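You operate a simulated robot arm through the tools that you are given. There is no shell and no other tool.

The job below is to be done with a simulated robot arm. You get a single attempt, and the scene is never put back.

TASK
Dip each short peg in glue, stand it on the ring of its colour and weight them till set. Set down upright: short peg.
Where things are to end (x, y in the base frame): iron weight within 2 cm of [43, -2].

Only the result counts: the job must be done as asked and must still hold three seconds after the hand-in. Knocking over, shifting, dropping, spilling or breaking anything else fails it.

THE ROBOT
A 7-joint arm with a two-finger parallel gripper, fixed in place. Base frame: the origin is at the foot of the arm, x ahead of it, y to its left, z up; the work surface is at about z = 80. Lengths are in cm, angles in rad, forces in N, time in s.
With the tool pointing down near the work surface it reaches from about 24 to 68 cm from the base axis. Its first joint turns from -1.152 to 1.152 rad. Payload 2.4 kg.
The tool frame sits at the grasp point between the pads (the TCP): z along the fingers, y along the line on which they close. The tips reach 3 cm beyond it. Largest opening 9.4 cm; finger width 2.8, thickness 1; the body of the gripper, 5 by 9.6 cm, starts 5.5 cm behind the TCP.
Orientation is that of the tool frame in the base frame, as a unit quaternion [x, y, z, w]. With the fingers straight down and closing along the base's y, the tool's x points along the base's -x, its y along +y and its z along -z.

THE INTERFACE
- The arm moves only by the tool drive_tool. Its argument "steps" is a list of rows, each a list of 7 numbers: the shift along the tool's x, y, z in cm, then the turn, a rotation vector about the tool's x, y, z in degrees, then the gripper command, from -1 (shut) to 1 (fully open), values between in proportion. In form: [[tx, ty, tz, wx, wy, wz, grip], ...]. A call has 1 to 20 rows; each row shifts and turns the commanded pose from where the row before left it, along the tool's axes as they then stand. A row lasts 0.2 s, in which the tool goes at most 5 cm and 0.15 rad; a call with a longer step from one row to the next is refused whole, and so is a gripper value outside its range. A pose out of reach is approached as far as the arm can. The call stops where the force on the tool passes 40 N (or 10 N more than at its start, if that is more) or the arm is blocked; 0.2 s more then pass. Each finger travels about 15.3 cm/s and halts on what it meets, pressing with about 42 N; the grip force reading is that of the motor and also rises with nothing between the fingers. The clock runs only during rows and for 0.2 s after the last one: add rows that do not move to give the fingers time. It gives the time, the measured TCP pose, the force on the tool (base axes), the opening and the grip force at its end, in the units of the frame above (readings bear some noise), with the torque about the TCP (base axes, N m) and any sound that the robot's microphone picked up, and new pictures: "views" is both (left out), scene, wrist or none.
- Cameras (640 x 400 px; columns grow to the right, rows downward): "scene" is fixed at [4.74, 48.4, 144.26]; the picture's right is [-0.64, -0.77, 0.00], its down [-0.46, 0.38, -0.80] and it looks along [0.62, -0.51, -0.60] (base axes); focal length 331 px, centre (320, 200). "wrist" rides on the gripper at [7.6, 1.4, -10.3] in the tool frame; the picture's right is [-0.18, 0.98, 0.00], its down [-0.75, -0.14, -0.64] and it looks along [-0.63, -0.12, 0.77] (tool axes); focal length 243 px, centre (320, 200). There is no depth. A picture from a camera that has moved, and an enlarged one, comes with that camera's place and axes in the base frame and with its lens.
- close_up(camera, box): a new picture of the part [left, top, right, bottom] of that camera's present view, enlarged. The clock stands still meanwhile.
- close_job(): hands the job in; it is judged then, once.

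Nothing tells you positions but the pictures and the camera data. Unless the task says otherwise, let go and move clear before handing in.

The tools are called after "Request:" as a command line: name --pt "numbers of a row" for each row, then --argument value for the rest, lists and objects as JSON in quotes. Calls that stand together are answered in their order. drive_tool: Moves the arm, as the interface text tells. Its arguments: {"type":"object","properties":{"steps":{"type":"array","items":{"type":"array","items":{"type":"number"}}},"views":{"type":"string","enum":["both","scene","wrist","none"]}},"required":["steps"]} The other tools are called the same way: close_up (camera, box) takes an enlarged picture of a part of a camera's view; close_job () hands the job in.

At the start:

```text
time_s: 0.0
ee_pos: [42.72, 3.81, 109.77]
ee_rot: [0.0, 1.0, 0.0, 0.0]
wrist_force: [0.4, 0.2, 0.4]
wrist_torque: [0.0, -0.03, 0.01]
gripper_width: 9.4
gripper_force: 0.1
```

scene: 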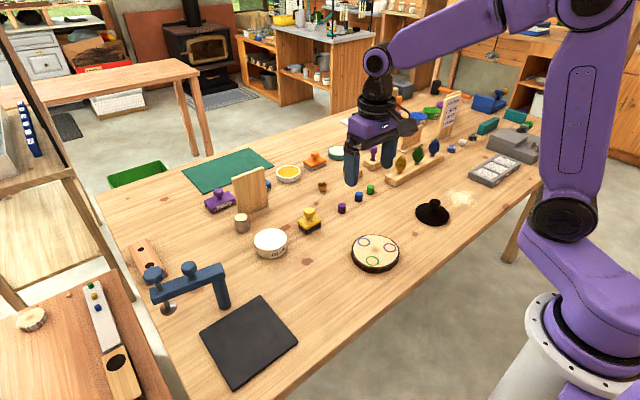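
wrist: 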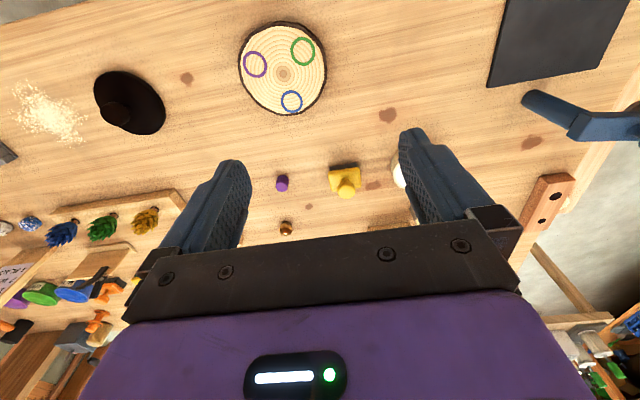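

The table holds a wood disc with three rings (purple, blue, green), three short pegs, a black iron weight, and some pots. I'll enlarge the views to identify each before moving.

Request:
close_up --camera "scene" --box '[310, 160, 470, 280]'

Request:
close_up --camera "scene" --box '[190, 140, 350, 260]'

Request:
close_up --camera "scene" --box '[360, 70, 560, 220]'

Request:
close_up --camera "wrist" --box '[220, 10, 440, 240]'

```text
3.33 times, centred on (390, 220) of scene
camera zoom: at [4.74, 48.4, 144.26], right [-0.64, -0.77, 0.0], down [-0.46, 0.38, -0.8], along [0.62, -0.51, -0.6], focal length 1103 px, centre (87, 133)
```

zoom: 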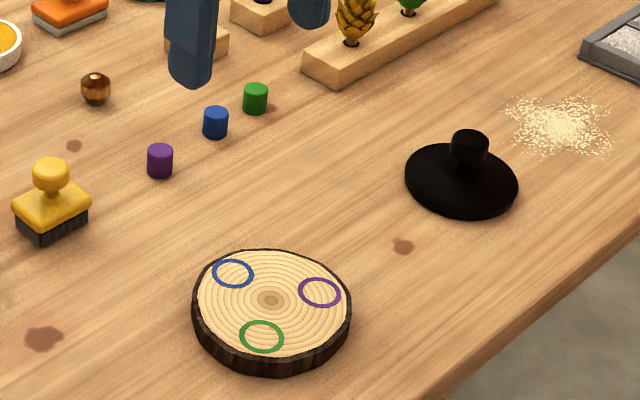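

```text
3.33 times, centred on (270, 200) of scene
camera zoom: at [4.74, 48.4, 144.26], right [-0.64, -0.77, 0.0], down [-0.46, 0.38, -0.8], along [0.62, -0.51, -0.6], focal length 1103 px, centre (487, 200)
```

zoom: 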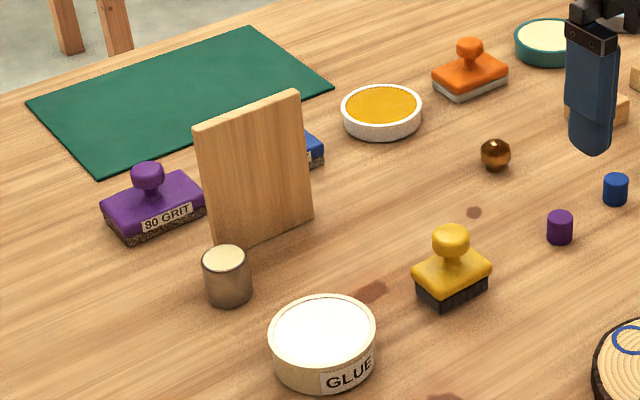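

```text
2.67 times, centred on (460, 145) of scene
camera zoom: at [4.74, 48.4, 144.26], right [-0.64, -0.77, 0.0], down [-0.46, 0.38, -0.8], along [0.62, -0.51, -0.6], focal length 882 px, centre (-53, 347)
```

zoom: 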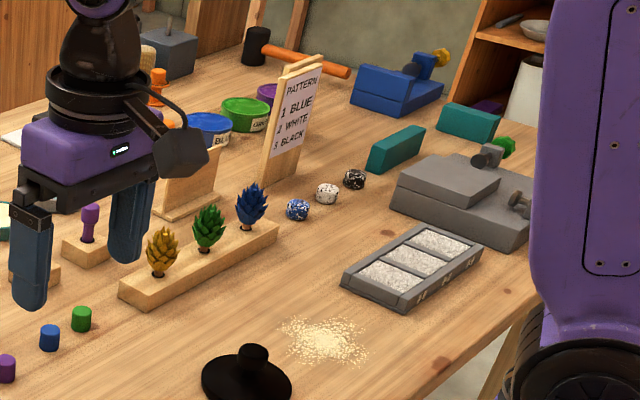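

```text
1.74 times, centred on (330, 125) of wrist
camera zoom: at [35.16, 5.28, 120.12], right [0.18, 0.98, 0.0], down [0.75, -0.14, 0.64], along [0.63, -0.12, -0.77], focal length 422 px, centre (303, 330)
```

zoom: 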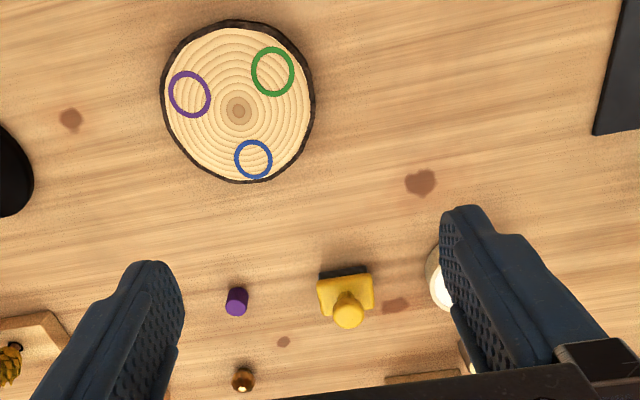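

The glue pot is near (61, 18), and the pegs are near x 62–63 at y −8 (purple), −16 (blue) and −22 (green). The ring disc is centred near (43, −2), which is where the weight has to end, and the weight is now near (42.5, −27). I'll move above the pegs to locate them more precisely.

Request:
drive_tool --pt "-2.16 -2.2 1.47 0 0 0 0.06" --pt "-2.16 -2.2 1.47 0 0 0 0.06" --pt "-2.16 -2.2 1.47 0 0 0 0.06" --pt "-2.16 -2.2 1.47 0 0 0 0.06" --pt "-2.16 -2.2 1.47 0 0 0 0.06" --pt "-2.16 -2.2 1.47 0 0 0 0.06" --pt "-2.16 -2.2 1.47 0 0 0 0.06" --pt "-2.16 -2.2 1.47 0 0 0 0.06" --pt "0 0 0 0 0 0 0.06"

```text
time_s: 2.0
ee_pos: [60.06, -13.72, 98.06]
ee_rot: [0.0, 1.0, 0.0, 0.0]
wrist_force: [-0.2, 0.0, 0.1]
wrist_torque: [0.02, 0.02, 0.01]
gripper_width: 4.96
gripper_force: 0.0
camera wrist: at [52.38, -12.29, 108.31], right [0.18, 0.98, 0.0], down [0.75, -0.14, 0.64], along [0.63, -0.12, -0.77], focal length 243 px, centre (320, 200)
```

scene: 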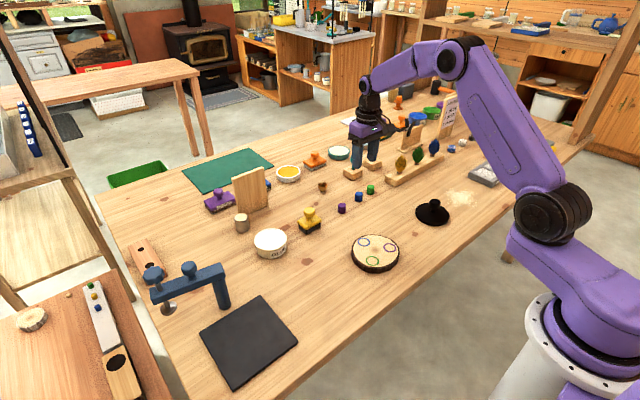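
wrist: 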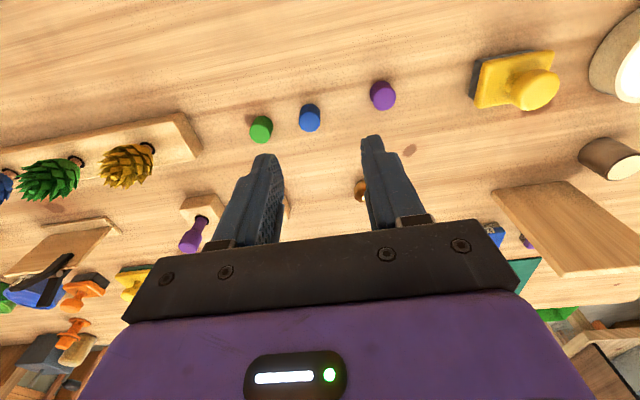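

Request:
close_up --camera "wrist" --box '[230, 60, 430, 185]'

Request:
close_up --camera "wrist" --box '[460, 0, 640, 112]'

```text
3.20 times, centred on (330, 122) of wrist
camera zoom: at [52.38, -12.29, 108.31], right [0.18, 0.98, 0.0], down [0.75, -0.14, 0.64], along [0.63, -0.12, -0.77], focal length 776 px, centre (288, 448)
```

zoom: 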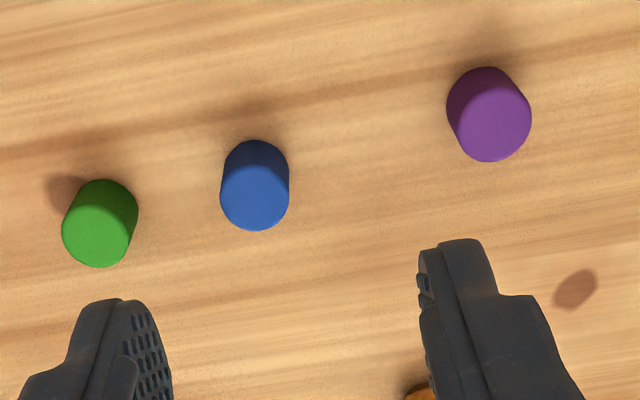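

```text
3.56 times, centred on (550, 56) of wrist
camera zoom: at [52.38, -12.29, 108.31], right [0.18, 0.98, 0.0], down [0.75, -0.14, 0.64], along [0.63, -0.12, -0.77], focal length 863 px, centre (-498, 712)
```

zoom: 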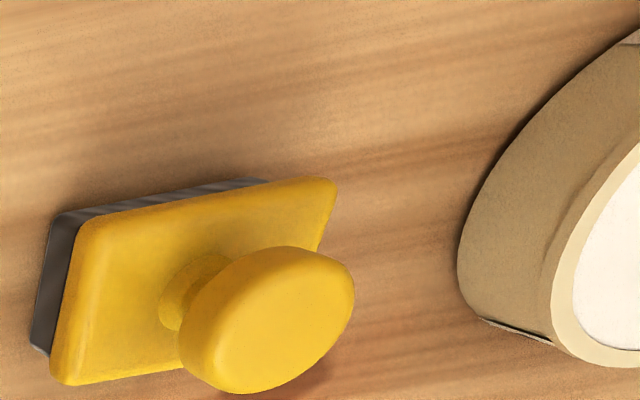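

The peg tops are now placed at about purple (61.2, −7.2), blue (62.4, −15.3) and green (62.7, −21.1), and each peg is about 2.4 cm wide. I'll hover lower over the purple one to refine that before gripping.

Request:
drive_tool --pt "-0.38 2.17 3.0 0 0 0 0.06" --pt "-0.38 2.17 3.0 0 0 0 0.06" --pt "-0.38 2.17 3.0 0 0 0 0.06" --pt "0 0 0 0 0 0 0.06" --pt "0 0 0 0 0 0 0.06"

Request:
close_up --camera "wrist" --box '[220, 60, 420, 185]'

Request:
close_up --camera "scene" --box '[300, 160, 400, 222]'

```text
time_s: 3.2
ee_pos: [61.22, -7.38, 89.19]
ee_rot: [0.0, 1.0, -0.001, 0.0]
wrist_force: [0.1, 0.1, -0.3]
wrist_torque: [0.01, 0.01, 0.0]
gripper_width: 4.99
gripper_force: 0.0
camera wrist: at [53.58, -5.86, 99.33], right [0.18, 0.98, 0.0], down [0.75, -0.14, 0.64], along [0.63, -0.12, -0.77], focal length 243 px, centre (320, 200)
```

scene: 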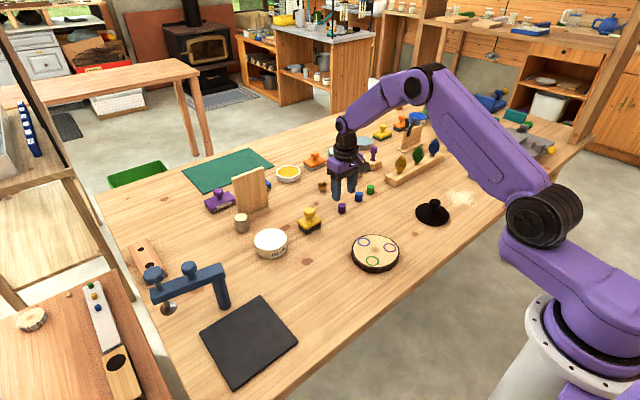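
wrist: 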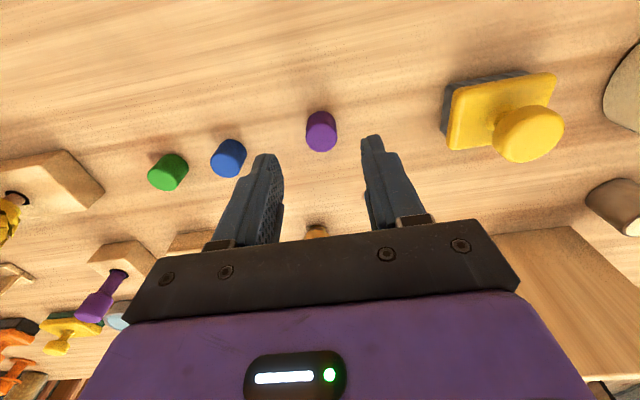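

```text
3.20 times, centred on (320, 122) of wrist
camera zoom: at [53.58, -5.86, 99.33], right [0.18, 0.98, 0.0], down [0.75, -0.14, 0.64], along [0.63, -0.12, -0.77], focal length 776 px, centre (320, 448)
```

zoom: 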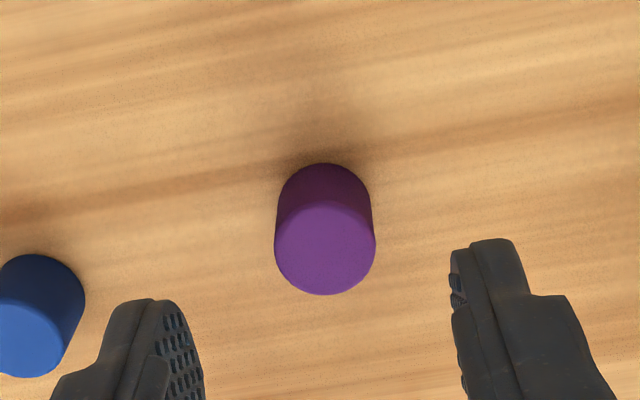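

```text
6.40 times, centred on (350, 191) of scene
camera zoom: at [4.74, 48.4, 144.26], right [-0.64, -0.77, 0.0], down [-0.46, 0.38, -0.8], along [0.62, -0.51, -0.6], focal length 2117 px, centre (128, 258)
```

zoom: 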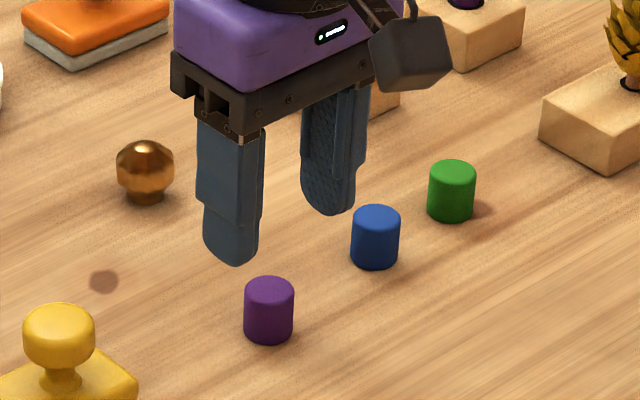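

The purple peg is at about (61.4, −7.2), 2.4 cm tall and 2.4 cm wide. I'll lower so the tips hold its upper 1.5 cm, then grip.

Request:
drive_tool --pt "-0.2 0.18 1.5 0 0 0 0.06" --pt "0 0 1.5 0 0 0 0.06" --pt "0 0 1.3 0 0 0 0.06" --pt "0 0 1.0 0 0 0 0.06" --pt "0 0 0 0 0 0 0.06" --pt "0 0 0 0 0 0 -0.3" --pt "0 0 0 0 0 0 -0.6" --pt "0 0 0 0 0 0 -1" --pt "0 0 0 0 0 0 -1"

Request:
close_up --camera "wrist" --box '[220, 60, 420, 185]'

Request:
close_up --camera "scene" --box '[300, 160, 400, 222]'

```text
time_s: 5.2
ee_pos: [61.33, -7.03, 83.76]
ee_rot: [0.0, 1.0, 0.0, 0.0]
wrist_force: [0.1, 0.6, 0.2]
wrist_torque: [-0.01, 0.0, -0.02]
gripper_width: 1.94
gripper_force: 41.7
camera wrist: at [53.78, -5.65, 94.03], right [0.18, 0.98, 0.0], down [0.75, -0.14, 0.64], along [0.63, -0.12, -0.77], focal length 243 px, centre (320, 200)
```

scene: 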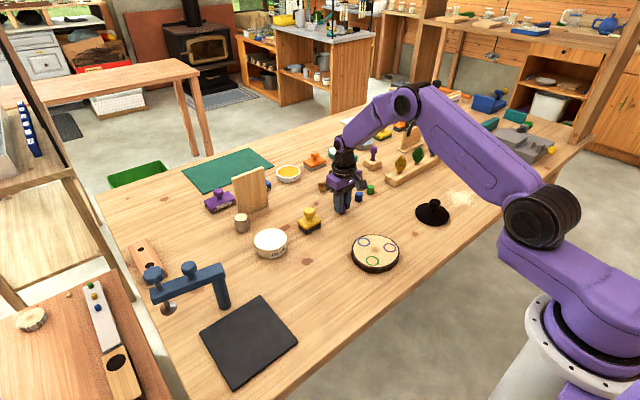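
wrist: 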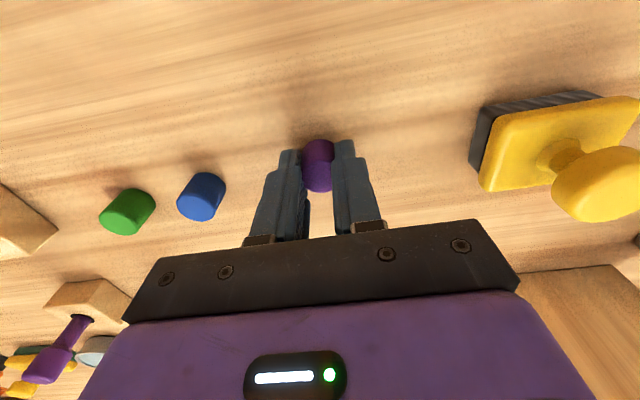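

```text
3.20 times, centred on (320, 122) of wrist
camera zoom: at [53.78, -5.65, 94.03], right [0.18, 0.98, 0.0], down [0.75, -0.14, 0.64], along [0.63, -0.12, -0.77], focal length 776 px, centre (320, 448)
```

zoom: 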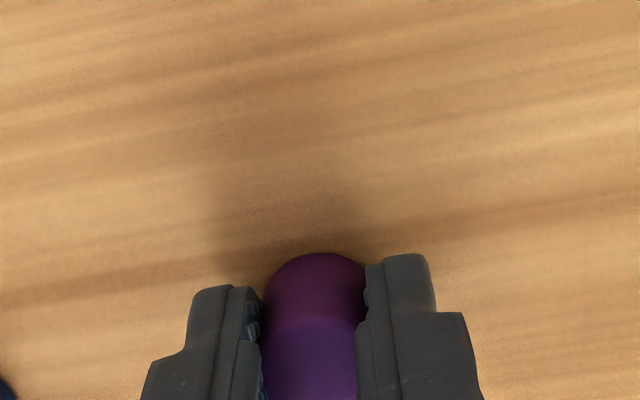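

```text
6.40 times, centred on (350, 191) of scene
camera zoom: at [4.74, 48.4, 144.26], right [-0.64, -0.77, 0.0], down [-0.46, 0.38, -0.8], along [0.62, -0.51, -0.6], focal length 2117 px, centre (128, 258)
```

zoom: 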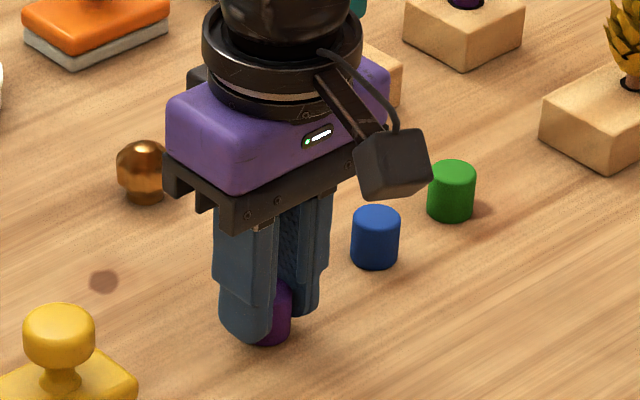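

The purple peg is gripped. I'll lift it well clear of the yellow stamp and take it over to hover above the glue pot.

Request:
drive_tool --pt "0 0 -1.5 0 0 0 -1" --pt "0 0 -3.5 0 0 0 -1" --pt "0 0 -3.7 0 0 0 -1" --pt "0 0 -3.5 0 0 0 -1" --pt "0 4.1 0 0 0 0 -1" --pt "0 4.2 0 0 0 0 -1" --pt "0 4.2 0 0 0 0 -1" --pt "0 4.2 0 0 0 0 -1" --pt "0 4.2 0 0 0 0 -1" --pt "0 4.2 0 0 0 0 -1" --pt "0 0 0 0 0 0 -1"

Request:
close_up --camera "wrist" --box '[200, 20, 440, 170]'

Request:
close_up --camera "scene" --box '[210, 170, 330, 260]'

```text
time_s: 7.6
ee_pos: [61.31, 18.02, 95.87]
ee_rot: [0.001, 1.0, 0.0, 0.0]
wrist_force: [0.2, 0.0, -0.6]
wrist_torque: [0.01, -0.01, -0.03]
gripper_width: 1.93
gripper_force: 42.5
camera wrist: at [53.73, 19.49, 106.22], right [0.18, 0.98, 0.0], down [0.75, -0.14, 0.64], along [0.63, -0.12, -0.77], focal length 243 px, centre (320, 200)
```

scene: 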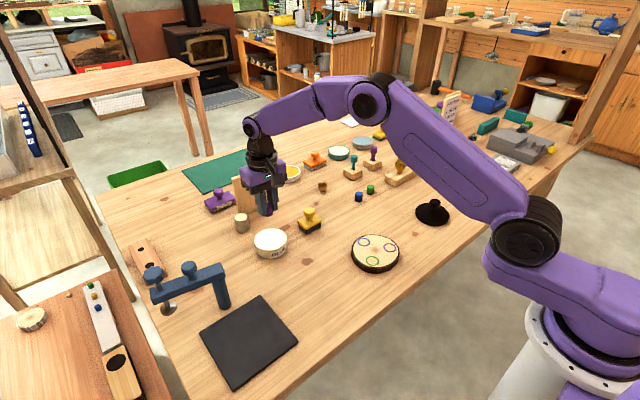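
wrist: 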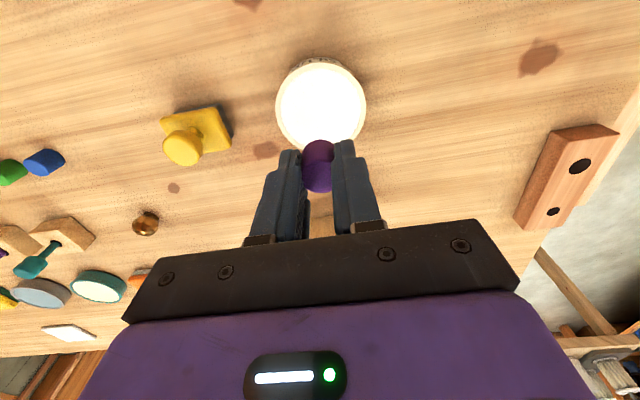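

```text
2.67 times, centred on (320, 95) of wrist
camera zoom: at [53.73, 19.49, 106.22], right [0.18, 0.98, 0.0], down [0.75, -0.14, 0.64], along [0.63, -0.12, -0.77], focal length 647 px, centre (320, 480)
```

zoom: 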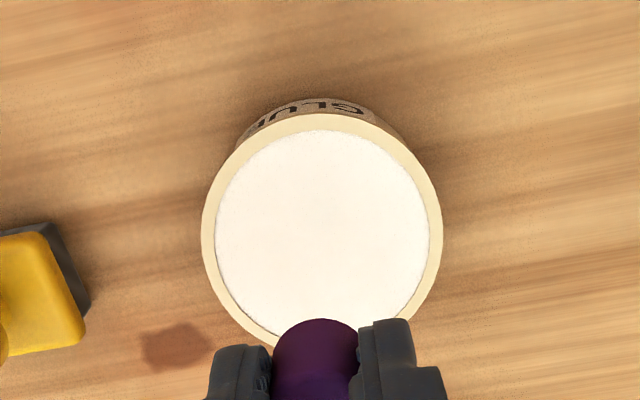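

```text
4.44 times, centred on (270, 215) of scene
camera zoom: at [4.74, 48.4, 144.26], right [-0.64, -0.77, 0.0], down [-0.46, 0.38, -0.8], along [0.62, -0.51, -0.6], focal length 1470 px, centre (542, 133)
```

zoom: 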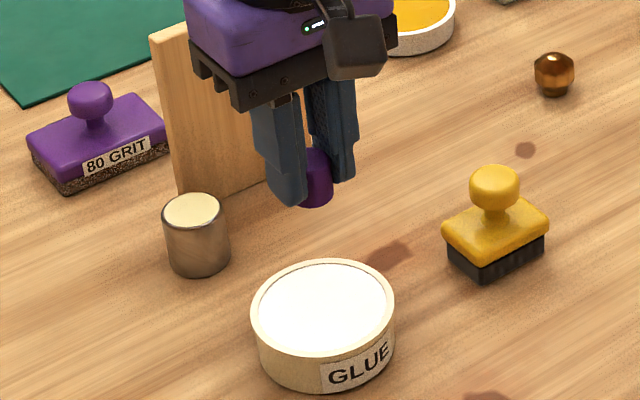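

The pot is centred at about (61.6, 18.1), with its rim near z 83–83.7 and glue almost to the rim. I'll lower the peg to just above the surface and check the height.

Request:
drive_tool --pt "-0.3 0.08 2.5 0 0 0 -1" --pt "0 0 2.5 0 0 0 -1" --pt "0 0 2.2 0 0 0 -1" --pt "0 0 1.2 0 0 0 -1" --pt "0 0 0 0 0 0 -1" --views "none"

Request:
close_up --camera "wrist" --box '[240, 90, 400, 190]'

Request:
close_up --camera "scene" --box '[238, 210, 302, 266]'

```text
time_s: 8.8
ee_pos: [61.66, 18.14, 87.54]
ee_rot: [0.001, 1.0, 0.0, 0.0]
wrist_force: [0.0, 0.5, -0.3]
wrist_torque: [-0.01, 0.0, -0.03]
gripper_width: 1.96
gripper_force: 42.3
```

```text
4.00 times, centred on (320, 140) of wrist
camera zoom: at [54.04, 19.54, 97.83], right [0.18, 0.98, 0.0], down [0.75, -0.14, 0.64], along [0.63, -0.12, -0.77], focal length 970 px, centre (320, 440)
```

zoom: 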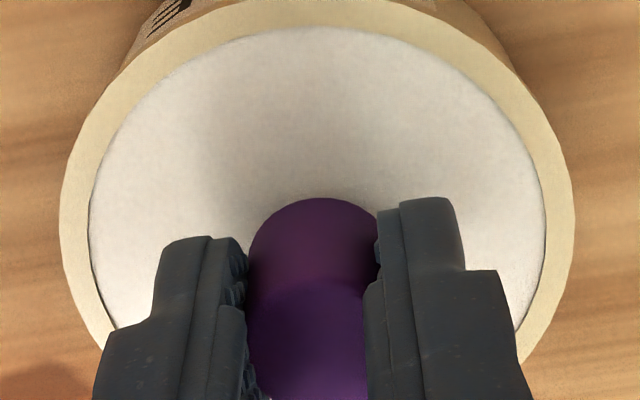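

```text
7.14 times, centred on (270, 238) of scene
camera zoom: at [4.74, 48.4, 144.26], right [-0.64, -0.77, 0.0], down [-0.46, 0.38, -0.8], along [0.62, -0.51, -0.6], focal length 2363 px, centre (677, -71)
```

zoom: 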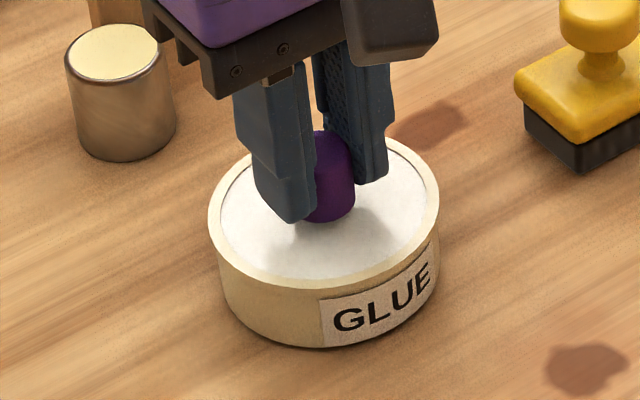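

The peg's bottom is now just above the glue. I'll lower it slowly into the glue, pause and look.

Request:
drive_tool --pt "0 0 0.5 0 0 0 -1" --pt "0 0 0.4 0 0 0 -1" --pt "0 0 0.4 0 0 0 -1" --pt "0 0 0 0 0 0 -1" --views "none"

Request:
close_up --camera "wrist" --box '[240, 90, 400, 190]'

Request:
close_up --camera "scene" --box '[238, 210, 302, 266]'

```text
time_s: 9.8
ee_pos: [61.95, 18.19, 86.64]
ee_rot: [0.0, 1.0, 0.001, 0.005]
wrist_force: [-1.1, -1.7, 34.0]
wrist_torque: [-0.03, -0.02, 0.01]
gripper_width: 1.96
gripper_force: 42.2
```

```text
4.00 times, centred on (320, 140) of wrist
camera zoom: at [54.19, 19.56, 96.82], right [0.18, 0.98, 0.0], down [0.75, -0.14, 0.65], along [0.64, -0.12, -0.76], focal length 970 px, centre (320, 440)
```

zoom: 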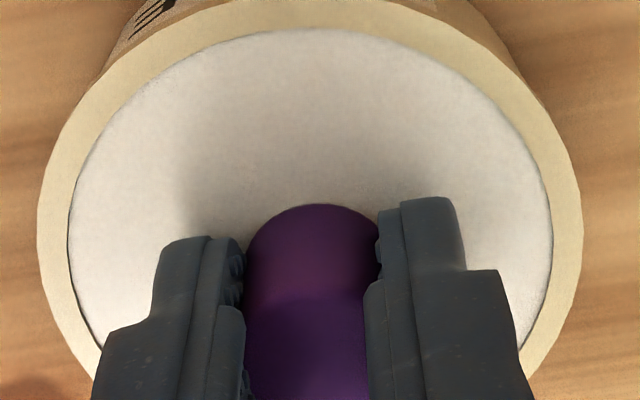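

```text
7.14 times, centred on (270, 238) of scene
camera zoom: at [4.67, 48.37, 144.27], right [-0.64, -0.77, 0.0], down [-0.46, 0.38, -0.8], along [0.62, -0.51, -0.6], focal length 2363 px, centre (677, -71)
```

zoom: 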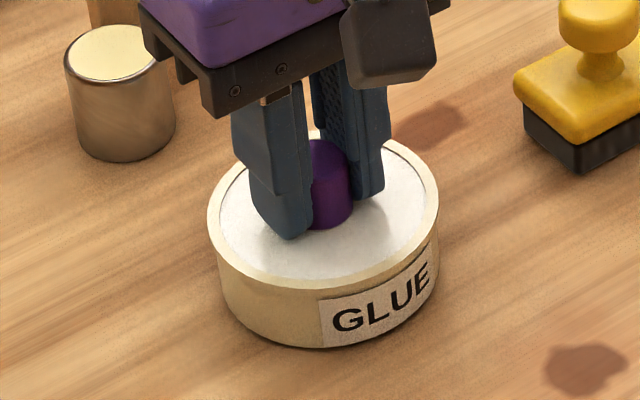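

The glue behaves as a firm surface near z 82.9, so the peg's base has touched it. I'll lift gently and check that the base is wet and the grip is still straight.

Request:
drive_tool --pt "0 0 -0.3 0 0 0 -1" --pt "0 0 0 0 0 0 -1" --pt "0 0 -1.2 0 0 0 -1" --pt "0 0 -3.0 0 0 0 -1" --pt "0 0 -3.0 0 0 0 -1" --pt "0 0 0 0 0 0 -1" --views "none"

Request:
close_up --camera "wrist" --box '[240, 90, 400, 190]'

Request:
close_up --camera "scene" --box '[238, 190, 302, 246]'

```text
time_s: 11.2
ee_pos: [61.58, 18.09, 93.85]
ee_rot: [0.0, 1.0, 0.0, -0.001]
wrist_force: [0.1, -0.1, 0.3]
wrist_torque: [0.0, -0.03, 0.01]
gripper_width: 1.95
gripper_force: 42.0
```

```text
4.00 times, centred on (320, 140) of wrist
camera zoom: at [54.02, 19.55, 104.13], right [0.18, 0.98, 0.0], down [0.75, -0.14, 0.64], along [0.63, -0.12, -0.77], focal length 970 px, centre (320, 440)
```

zoom: 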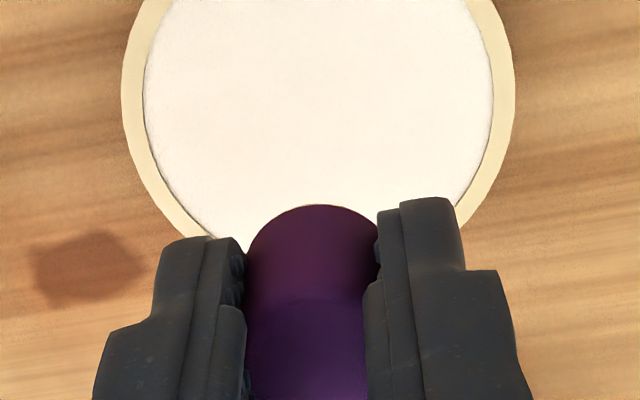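

```text
7.14 times, centred on (270, 218) of scene
camera zoom: at [4.74, 48.4, 144.26], right [-0.64, -0.77, 0.0], down [-0.46, 0.38, -0.8], along [0.62, -0.51, -0.6], focal length 2363 px, centre (677, 71)
```

zoom: 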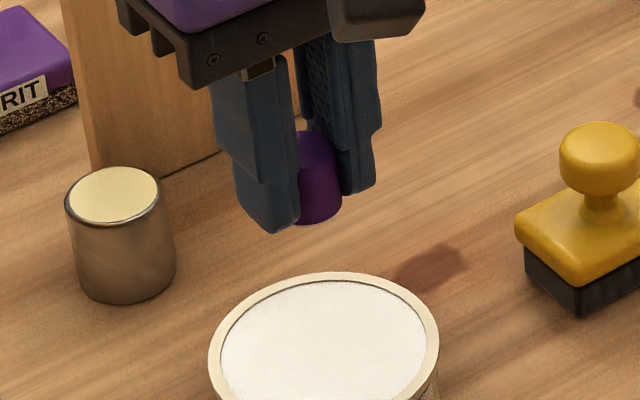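

A thin cream coat shows at the peg's base and it is still held straight. Next I'll carry it over the ring disc to pin down the ring positions.

Request:
drive_tool --pt "2.8 -3.1 -0.3 0 0 0 -1" --pt "2.8 -3.1 0 0 0 0 -1" --pt "2.8 -3.1 0 0 0 0 -1" --pt "2.8 -3.1 0 0 0 0 -1" --pt "2.8 -3.1 0 0 0 0 -1" --pt "2.8 -3.1 0 0 0 0 -1" --pt "2.8 -3.1 0 0 0 0 -1" --pt "0 0 0 0 0 0 -1" --pt "0 0 0 0 0 0 -1"

Request:
close_up --camera "wrist" --box '[200, 0, 440, 150]'

Request:
close_up --camera "scene" --box '[335, 220, 415, 280]'

```text
time_s: 13.2
ee_pos: [42.12, -3.57, 94.26]
ee_rot: [0.0, 1.0, 0.0, -0.001]
wrist_force: [0.0, -1.3, 0.0]
wrist_torque: [0.02, 0.0, 0.0]
gripper_width: 1.93
gripper_force: 41.6
camera wrist: at [34.48, -2.2, 104.42], right [0.18, 0.98, 0.0], down [0.75, -0.14, 0.64], along [0.63, -0.12, -0.77], focal length 243 px, centre (320, 200)
```

scene: 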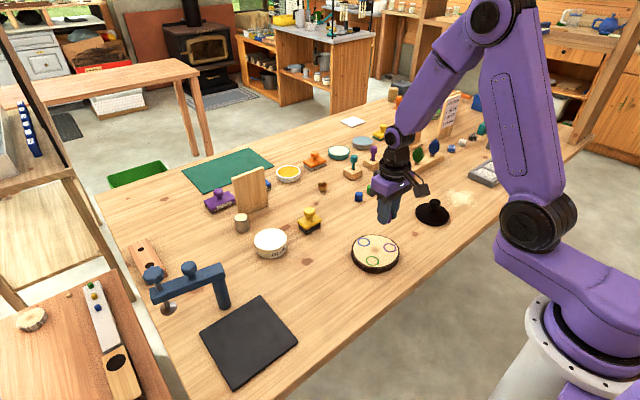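
wrist: 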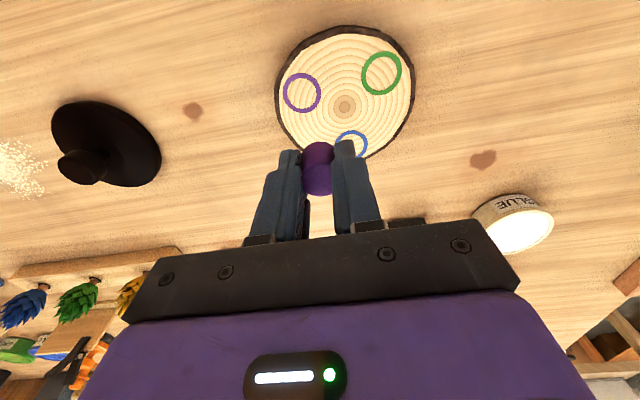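

```text
2.67 times, centred on (320, 75) of wrist
camera zoom: at [34.48, -2.2, 104.42], right [0.18, 0.98, 0.0], down [0.75, -0.14, 0.64], along [0.63, -0.12, -0.77], focal length 647 px, centre (320, 533)
```

zoom: 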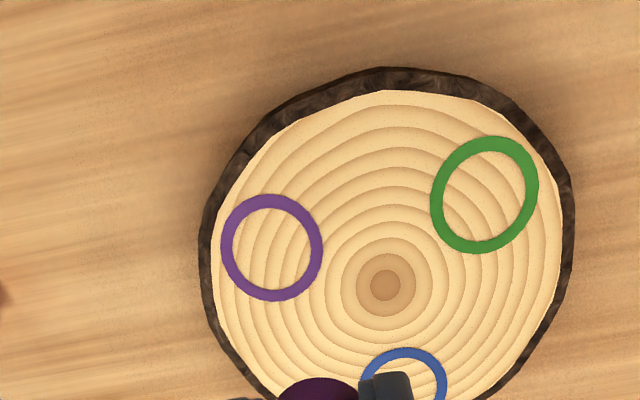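

```text
6.67 times, centred on (375, 250) of scene
camera zoom: at [4.74, 48.4, 144.26], right [-0.64, -0.77, 0.0], down [-0.46, 0.38, -0.8], along [0.62, -0.51, -0.6], focal length 2205 px, centre (-47, -133)
```

zoom: 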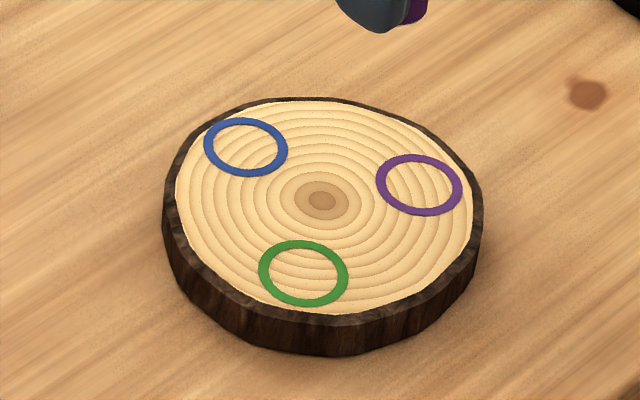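

From the wrist view the rings are at about purple (40.4, −4.9), green (40.1, 2.0) and blue (46.5, −1.1), with the disc top near z 82. I'll hover the purple peg low over its ring and check alignment in both cameras.

Request:
drive_tool --pt "0.9 -0.7 2.0 0 0 0 -1" --pt "0.9 -0.7 2.0 0 0 0 -1" --pt "0 0 2.0 0 0 0 -1" --pt "0 0 1.0 0 0 0 -1" --pt "0 0 0 0 0 0 -1" --pt "0 0 0 0 0 0 -1" --views "none"

Request:
close_up --camera "wrist" --box '[240, 70, 400, 170]'

Request:
close_up --camera "scene" --box '[345, 215, 409, 271]'

```text
time_s: 14.6
ee_pos: [40.32, -4.99, 87.12]
ee_rot: [-0.001, 1.0, 0.0, 0.0]
wrist_force: [0.3, -0.5, 0.9]
wrist_torque: [0.04, 0.0, 0.03]
gripper_width: 1.94
gripper_force: 41.9
```

```text
4.00 times, centred on (320, 120) of wrist
camera zoom: at [32.75, -3.56, 97.35], right [0.18, 0.98, 0.0], down [0.75, -0.14, 0.64], along [0.63, -0.12, -0.77], focal length 970 px, centre (320, 520)
```

zoom: 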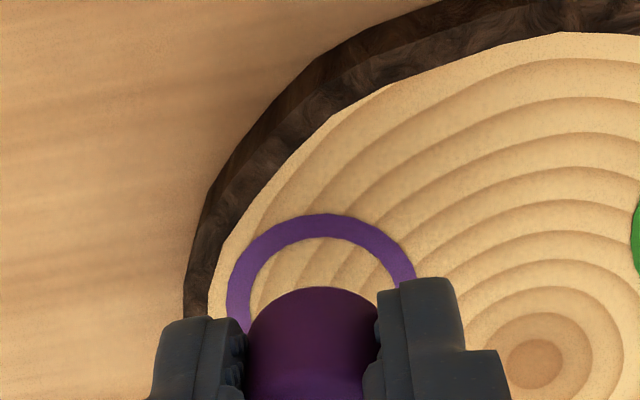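

```text
7.14 times, centred on (377, 243) of scene
camera zoom: at [4.74, 48.4, 144.26], right [-0.64, -0.77, 0.0], down [-0.46, 0.38, -0.8], along [0.62, -0.51, -0.6], focal length 2363 px, centre (-87, -107)
```

zoom: 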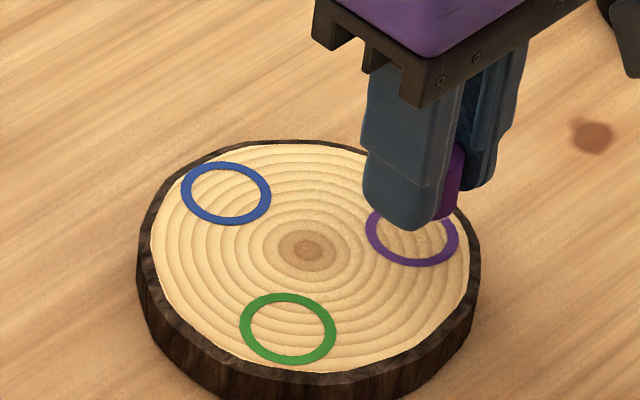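

The two cameras disagree on alignment by a few millimetres, so I'm enlarging further to settle it before setting the peg down.

Request:
close_up --camera "scene" --box '[388, 225, 420, 253]'

Request:
close_up --camera "wrist" --box '[270, 110, 370, 190]'

```text
14.29 times, centred on (404, 239) of scene
camera zoom: at [4.74, 48.4, 144.26], right [-0.64, -0.77, 0.0], down [-0.46, 0.38, -0.8], along [0.62, -0.51, -0.6], focal length 4726 px, centre (-880, -357)
```

zoom: 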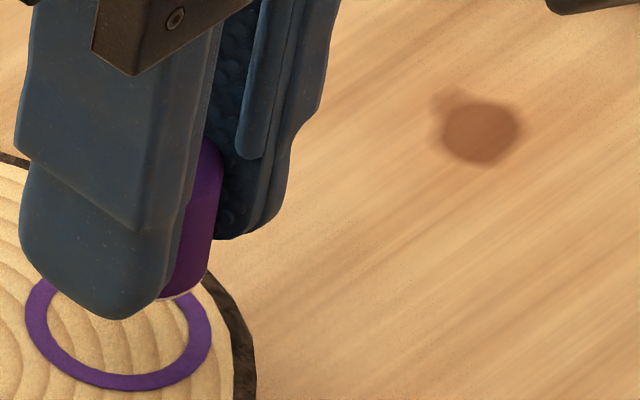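

```text
5.00 times, centred on (320, 150) of wrist
camera zoom: at [32.75, -3.56, 97.35], right [0.18, 0.98, 0.0], down [0.75, -0.14, 0.64], along [0.63, -0.12, -0.77], focal length 1213 px, centre (320, 450)
```

zoom: 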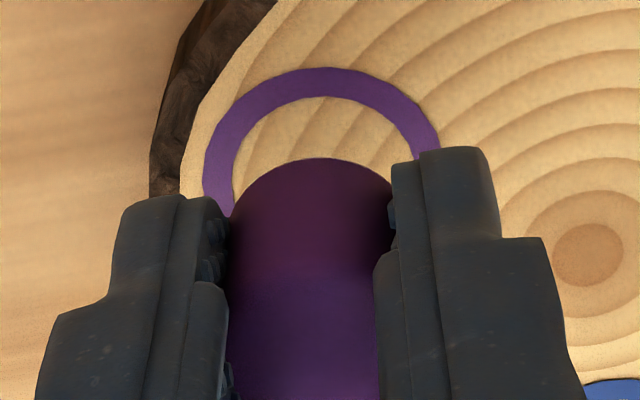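

Both views agree the peg should shift slightly towards +y, by about 0.3 cm. I'll apply that, lower to just above the disc and re-check.

Request:
drive_tool --pt "-0.1 0.28 0 0 0 0 -1" --pt "0 0 0.6 0 0 0 -1" --pt "0 0 0.5 0 0 0 -1" --pt "0 0 0 0 0 0 -1" --pt "0 0 0 0 0 0 -1" --views "none"

Request:
close_up --camera "scene" --box '[388, 225, 420, 253]'

Request:
close_up --camera "wrist" --box '[270, 110, 370, 190]'

```text
time_s: 15.8
ee_pos: [40.52, -4.69, 85.96]
ee_rot: [0.0, 1.0, 0.0, 0.0]
wrist_force: [-1.0, -0.1, 0.3]
wrist_torque: [0.02, 0.01, -0.01]
gripper_width: 1.92
gripper_force: 42.1
```

```text
14.29 times, centred on (404, 239) of scene
camera zoom: at [4.74, 48.4, 144.26], right [-0.64, -0.77, 0.0], down [-0.46, 0.38, -0.8], along [0.62, -0.51, -0.6], focal length 4726 px, centre (-880, -357)
```

zoom: 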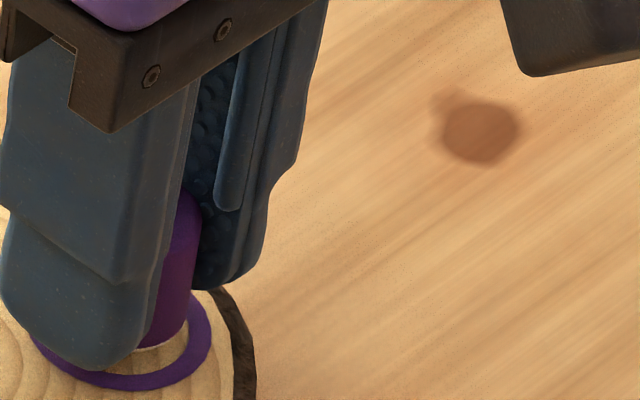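

```text
5.00 times, centred on (320, 150) of wrist
camera zoom: at [32.8, -3.26, 96.23], right [0.18, 0.98, 0.0], down [0.75, -0.14, 0.64], along [0.63, -0.12, -0.77], focal length 1213 px, centre (320, 450)
```

zoom: 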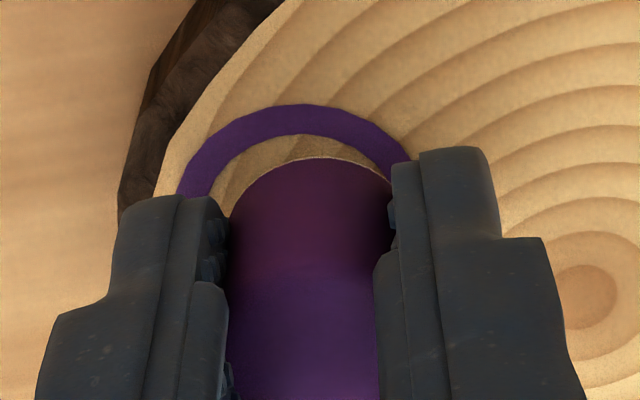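

The peg is now within about 0.1–0.15 cm of the ring centre in both views. I'll lower it to contact, release gently and rise.

Request:
drive_tool --pt "0 -0.05 0.15 0 0 0 -1" --pt "0 0 0.15 0 0 0 -1" --pt "0 0 0.1 0 0 0 -1" --pt "0 0 0 0 0 0 -1" --views "none"

Request:
close_up --camera "scene" --box '[388, 225, 420, 253]'

```text
time_s: 16.8
ee_pos: [40.4, -4.74, 85.71]
ee_rot: [0.0, 1.0, 0.001, 0.0]
wrist_force: [0.4, 0.0, -0.5]
wrist_torque: [0.0, 0.01, -0.02]
gripper_width: 1.96
gripper_force: 41.9
```

```text
14.29 times, centred on (404, 239) of scene
camera zoom: at [4.74, 48.4, 144.26], right [-0.64, -0.77, 0.0], down [-0.46, 0.38, -0.8], along [0.62, -0.51, -0.6], focal length 4726 px, centre (-880, -357)
```

zoom: 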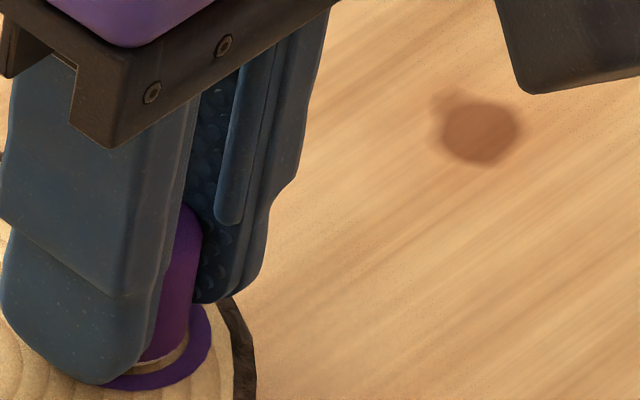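

There's no contact yet, so I'll keep lowering in small steps.

Request:
drive_tool --pt "0 0 0.1 0 0 0 -1" --pt "0 0 0 0 0 0 -1" --views "none"

Request:
drive_tool --pt "0 0 0.1 0 0 0 -1" --pt "0 0 0 0 0 0 -1" --views "none"

Request:
close_up --camera "scene" --box '[388, 225, 420, 253]'

```text
time_s: 17.4
ee_pos: [40.33, -4.82, 85.43]
ee_rot: [0.0, 1.0, 0.0, -0.001]
wrist_force: [-0.1, -0.3, 0.4]
wrist_torque: [0.0, -0.03, -0.01]
gripper_width: 1.94
gripper_force: 41.9
```

```text
time_s: 18.0
ee_pos: [40.33, -4.69, 85.48]
ee_rot: [0.001, 1.0, 0.0, -0.001]
wrist_force: [0.1, 0.3, -0.8]
wrist_torque: [-0.01, 0.01, 0.01]
gripper_width: 1.93
gripper_force: 41.9
```

```text
14.29 times, centred on (404, 239) of scene
camera zoom: at [4.74, 48.4, 144.26], right [-0.64, -0.77, 0.0], down [-0.46, 0.38, -0.8], along [0.62, -0.51, -0.6], focal length 4726 px, centre (-880, -357)
```

zoom: 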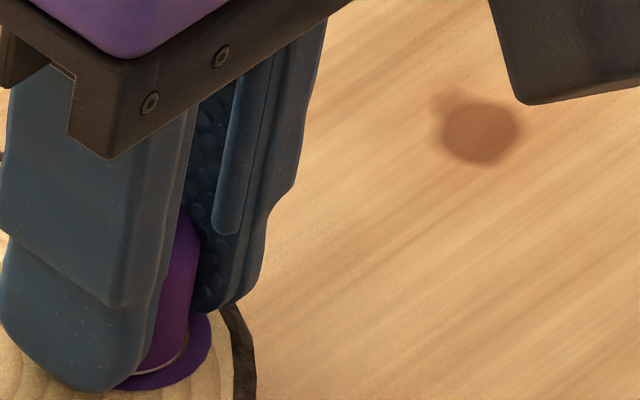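

Request:
drive_tool --pt "0 0 0.08 0 0 0 -1" --pt "0 0 0 0 0 0 -1" --views "none"

Request:
drive_tool --pt "0 0 0.08 0 0 0 -1" --pt "0 0 0 0 0 0 -1" --views "none"

Request:
close_up --camera "scene" --box '[388, 225, 420, 253]'

```text
time_s: 18.6
ee_pos: [40.37, -4.79, 85.25]
ee_rot: [0.0, 1.0, 0.0, 0.0]
wrist_force: [-1.0, 0.4, 0.4]
wrist_torque: [0.05, 0.01, -0.02]
gripper_width: 1.96
gripper_force: 42.2
```

```text
time_s: 19.2
ee_pos: [40.39, -4.8, 85.23]
ee_rot: [0.0, 1.0, 0.0, 0.0]
wrist_force: [-0.3, 0.8, 8.2]
wrist_torque: [0.06, -0.11, -0.02]
gripper_width: 1.93
gripper_force: 42.1
```

```text
14.29 times, centred on (404, 239) of scene
camera zoom: at [4.73, 48.4, 144.26], right [-0.64, -0.77, 0.0], down [-0.46, 0.38, -0.8], along [0.62, -0.51, -0.6], focal length 4726 px, centre (-880, -357)
```

zoom: 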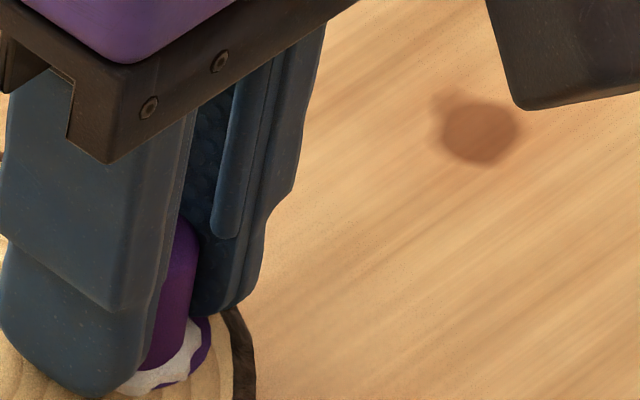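

The peg has touched down at about 8 N and glue has squeezed out around its base. I'll release slowly and rise.

Request:
drive_tool --pt "0 0 0 0 0 0 -0.5" --pt "0 0 0 0 0 0 -0.4" --pt "0 0 0 0 0 0 -0.25" --pt "0 0 0 0 0 0 -0.25" --pt "0 0 -0.8 0 0 0 -0.25" --pt "0 0 -2 0 0 0 -0.25" --pt "0 0 -3 0 0 0 -0.25" --pt "0 0 -3 0 0 0 -0.25" --pt "0 0 0 0 0 0 -0.25"

Request:
close_up --camera "scene" --box '[345, 215, 409, 271]'

Request:
close_up --camera "wrist" --box '[240, 40, 440, 165]'

```text
time_s: 21.2
ee_pos: [40.3, -4.86, 93.96]
ee_rot: [0.0, 1.0, 0.0, 0.0]
wrist_force: [0.0, -0.5, -0.1]
wrist_torque: [-0.01, 0.02, 0.0]
gripper_width: 3.53
gripper_force: 0.0
camera wrist: at [32.7, -3.41, 104.3], right [0.18, 0.98, 0.0], down [0.75, -0.14, 0.64], along [0.63, -0.12, -0.77], focal length 243 px, centre (320, 200)
```

scene: 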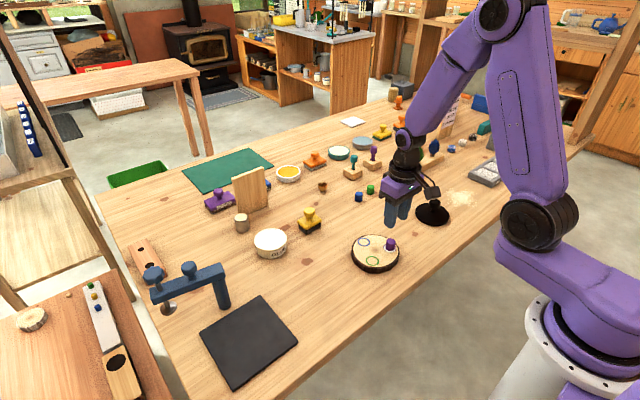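
wrist: 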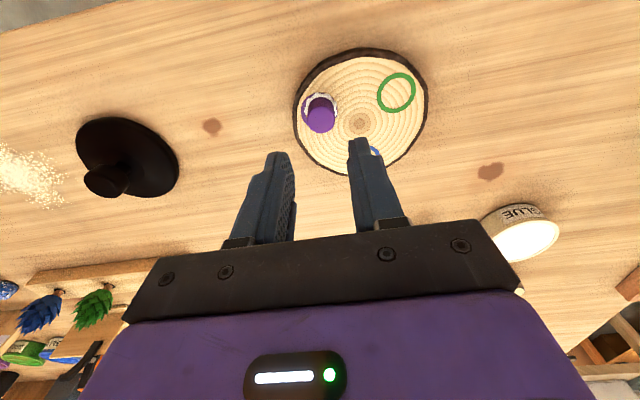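

```text
7.14 times, centred on (377, 243) of scene
camera zoom: at [4.74, 48.4, 144.26], right [-0.64, -0.77, 0.0], down [-0.46, 0.38, -0.8], along [0.62, -0.51, -0.6], focal length 2363 px, centre (-87, -107)
```

zoom: 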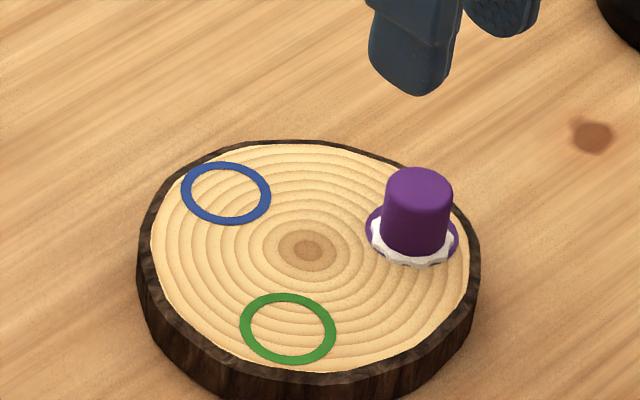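

```text
3.20 times, centred on (340, 102) of wrist
camera zoom: at [32.7, -3.41, 104.3], right [0.18, 0.98, 0.0], down [0.75, -0.14, 0.64], along [0.63, -0.12, -0.77], focal length 776 px, centre (256, 512)
```

zoom: 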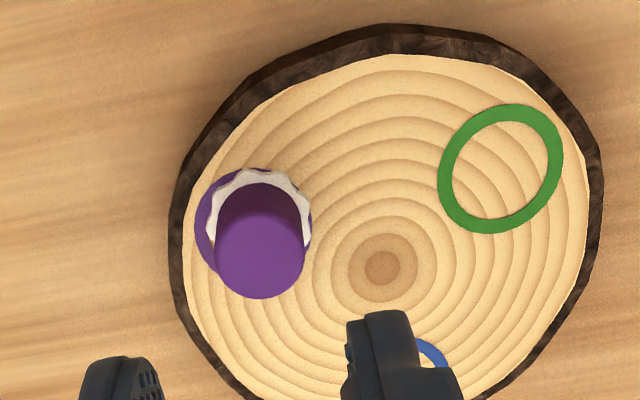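

The purple peg stands on its ring with a glue collar. Next I'll hover over the blue peg near (62.4, −15.3).

Request:
drive_tool --pt "-3.68 -1.74 -0.3 0 0 0 -0.1" --pt "-3.68 -1.74 0 0 0 0 -0.1" --pt "-3.68 -1.74 0 0 0 0 -0.1" --pt "-3.68 -1.74 0 0 0 0 -0.1" --pt "-3.68 -1.74 0 0 0 0 -0.1" --pt "-3.68 -1.74 0 0 0 0 -0.1" --pt "0 0 2.7 0 0 0 -0.1" --pt "0 0 2.5 0 0 0 -0.1" --pt "0 0 0 0 0 0 -0.1" --pt "0 0 0 0 0 0 -0.1" --views "wrist"

Request:
close_up --camera "wrist" --box '[220, 60, 420, 185]'

```text
time_s: 23.4
ee_pos: [62.48, -15.27, 89.05]
ee_rot: [0.001, 1.0, 0.0, 0.0]
wrist_force: [-0.8, -0.3, 0.2]
wrist_torque: [-0.03, -0.01, 0.03]
gripper_width: 4.22
gripper_force: 0.1
camera wrist: at [54.89, -13.77, 99.35], right [0.18, 0.98, 0.0], down [0.75, -0.14, 0.64], along [0.63, -0.12, -0.77], focal length 243 px, centre (320, 200)
```

wrist: 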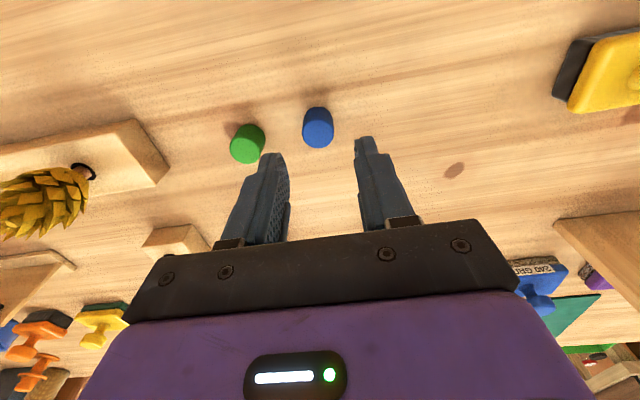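

```text
3.20 times, centred on (320, 122) of wrist
camera zoom: at [54.89, -13.77, 99.35], right [0.18, 0.98, 0.0], down [0.75, -0.14, 0.64], along [0.63, -0.12, -0.77], focal length 776 px, centre (320, 448)
```

zoom: 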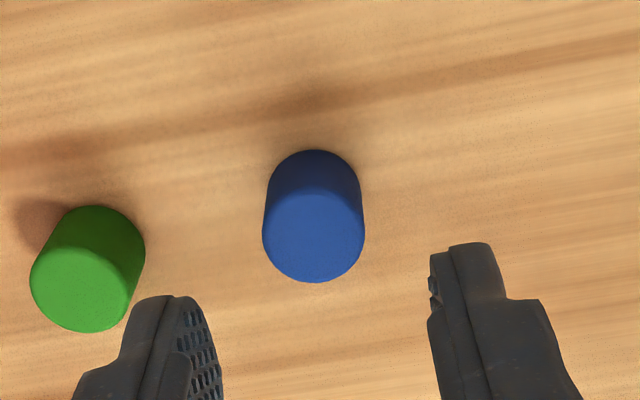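

The blue peg is at about (62.3, −15.2) with clear room beside the green one. I'll lower and grip it the same way, then lift and carry it to the glue.

Request:
drive_tool --pt "0.2 0.1 1.5 0 0 0 -0.1" --pt "0 0 1.5 0 0 0 -0.1" --pt "0 0 1.3 0 0 0 -0.1" --pt "0 0 1.0 0 0 0 -0.1" --pt "0 0 0 0 0 0 -0.1" --pt "0 0 0 0 0 0 -0.35" --pt "0 0 0 0 0 0 -0.6" --pt "0 0 0 0 0 0 -1" --pt "0 0 0 0 0 0 -1" --views "wrist"

Request:
close_up --camera "scene" --box '[325, 170, 389, 210]'

```text
time_s: 25.4
ee_pos: [62.17, -15.13, 83.77]
ee_rot: [0.0, 1.0, 0.0, 0.0]
wrist_force: [0.2, 0.1, -0.2]
wrist_torque: [0.01, -0.03, 0.03]
gripper_width: 1.95
gripper_force: 42.3
camera wrist: at [54.64, -13.66, 94.07], right [0.18, 0.98, 0.0], down [0.75, -0.14, 0.64], along [0.63, -0.12, -0.77], focal length 243 px, centre (320, 200)
```

wrist: 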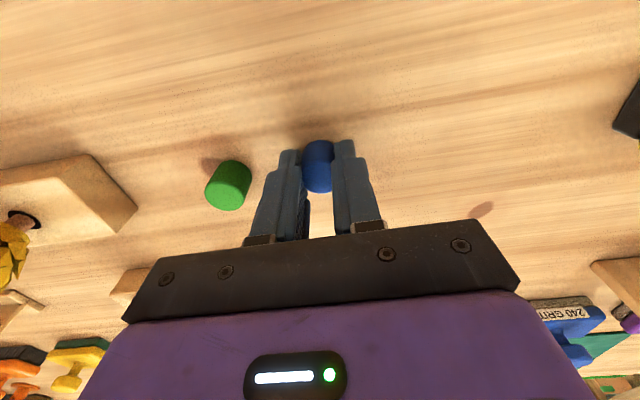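

```text
10.00 times, centred on (357, 190) of scene
camera zoom: at [4.74, 48.4, 144.26], right [-0.64, -0.77, 0.0], down [-0.46, 0.38, -0.8], along [0.62, -0.51, -0.6], focal length 3308 px, centre (-50, 300)
```

zoom: 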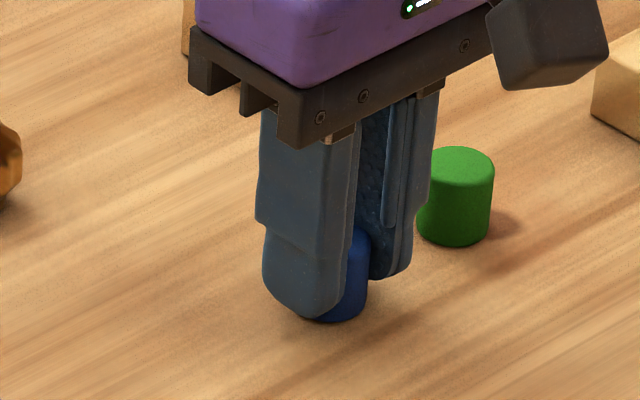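

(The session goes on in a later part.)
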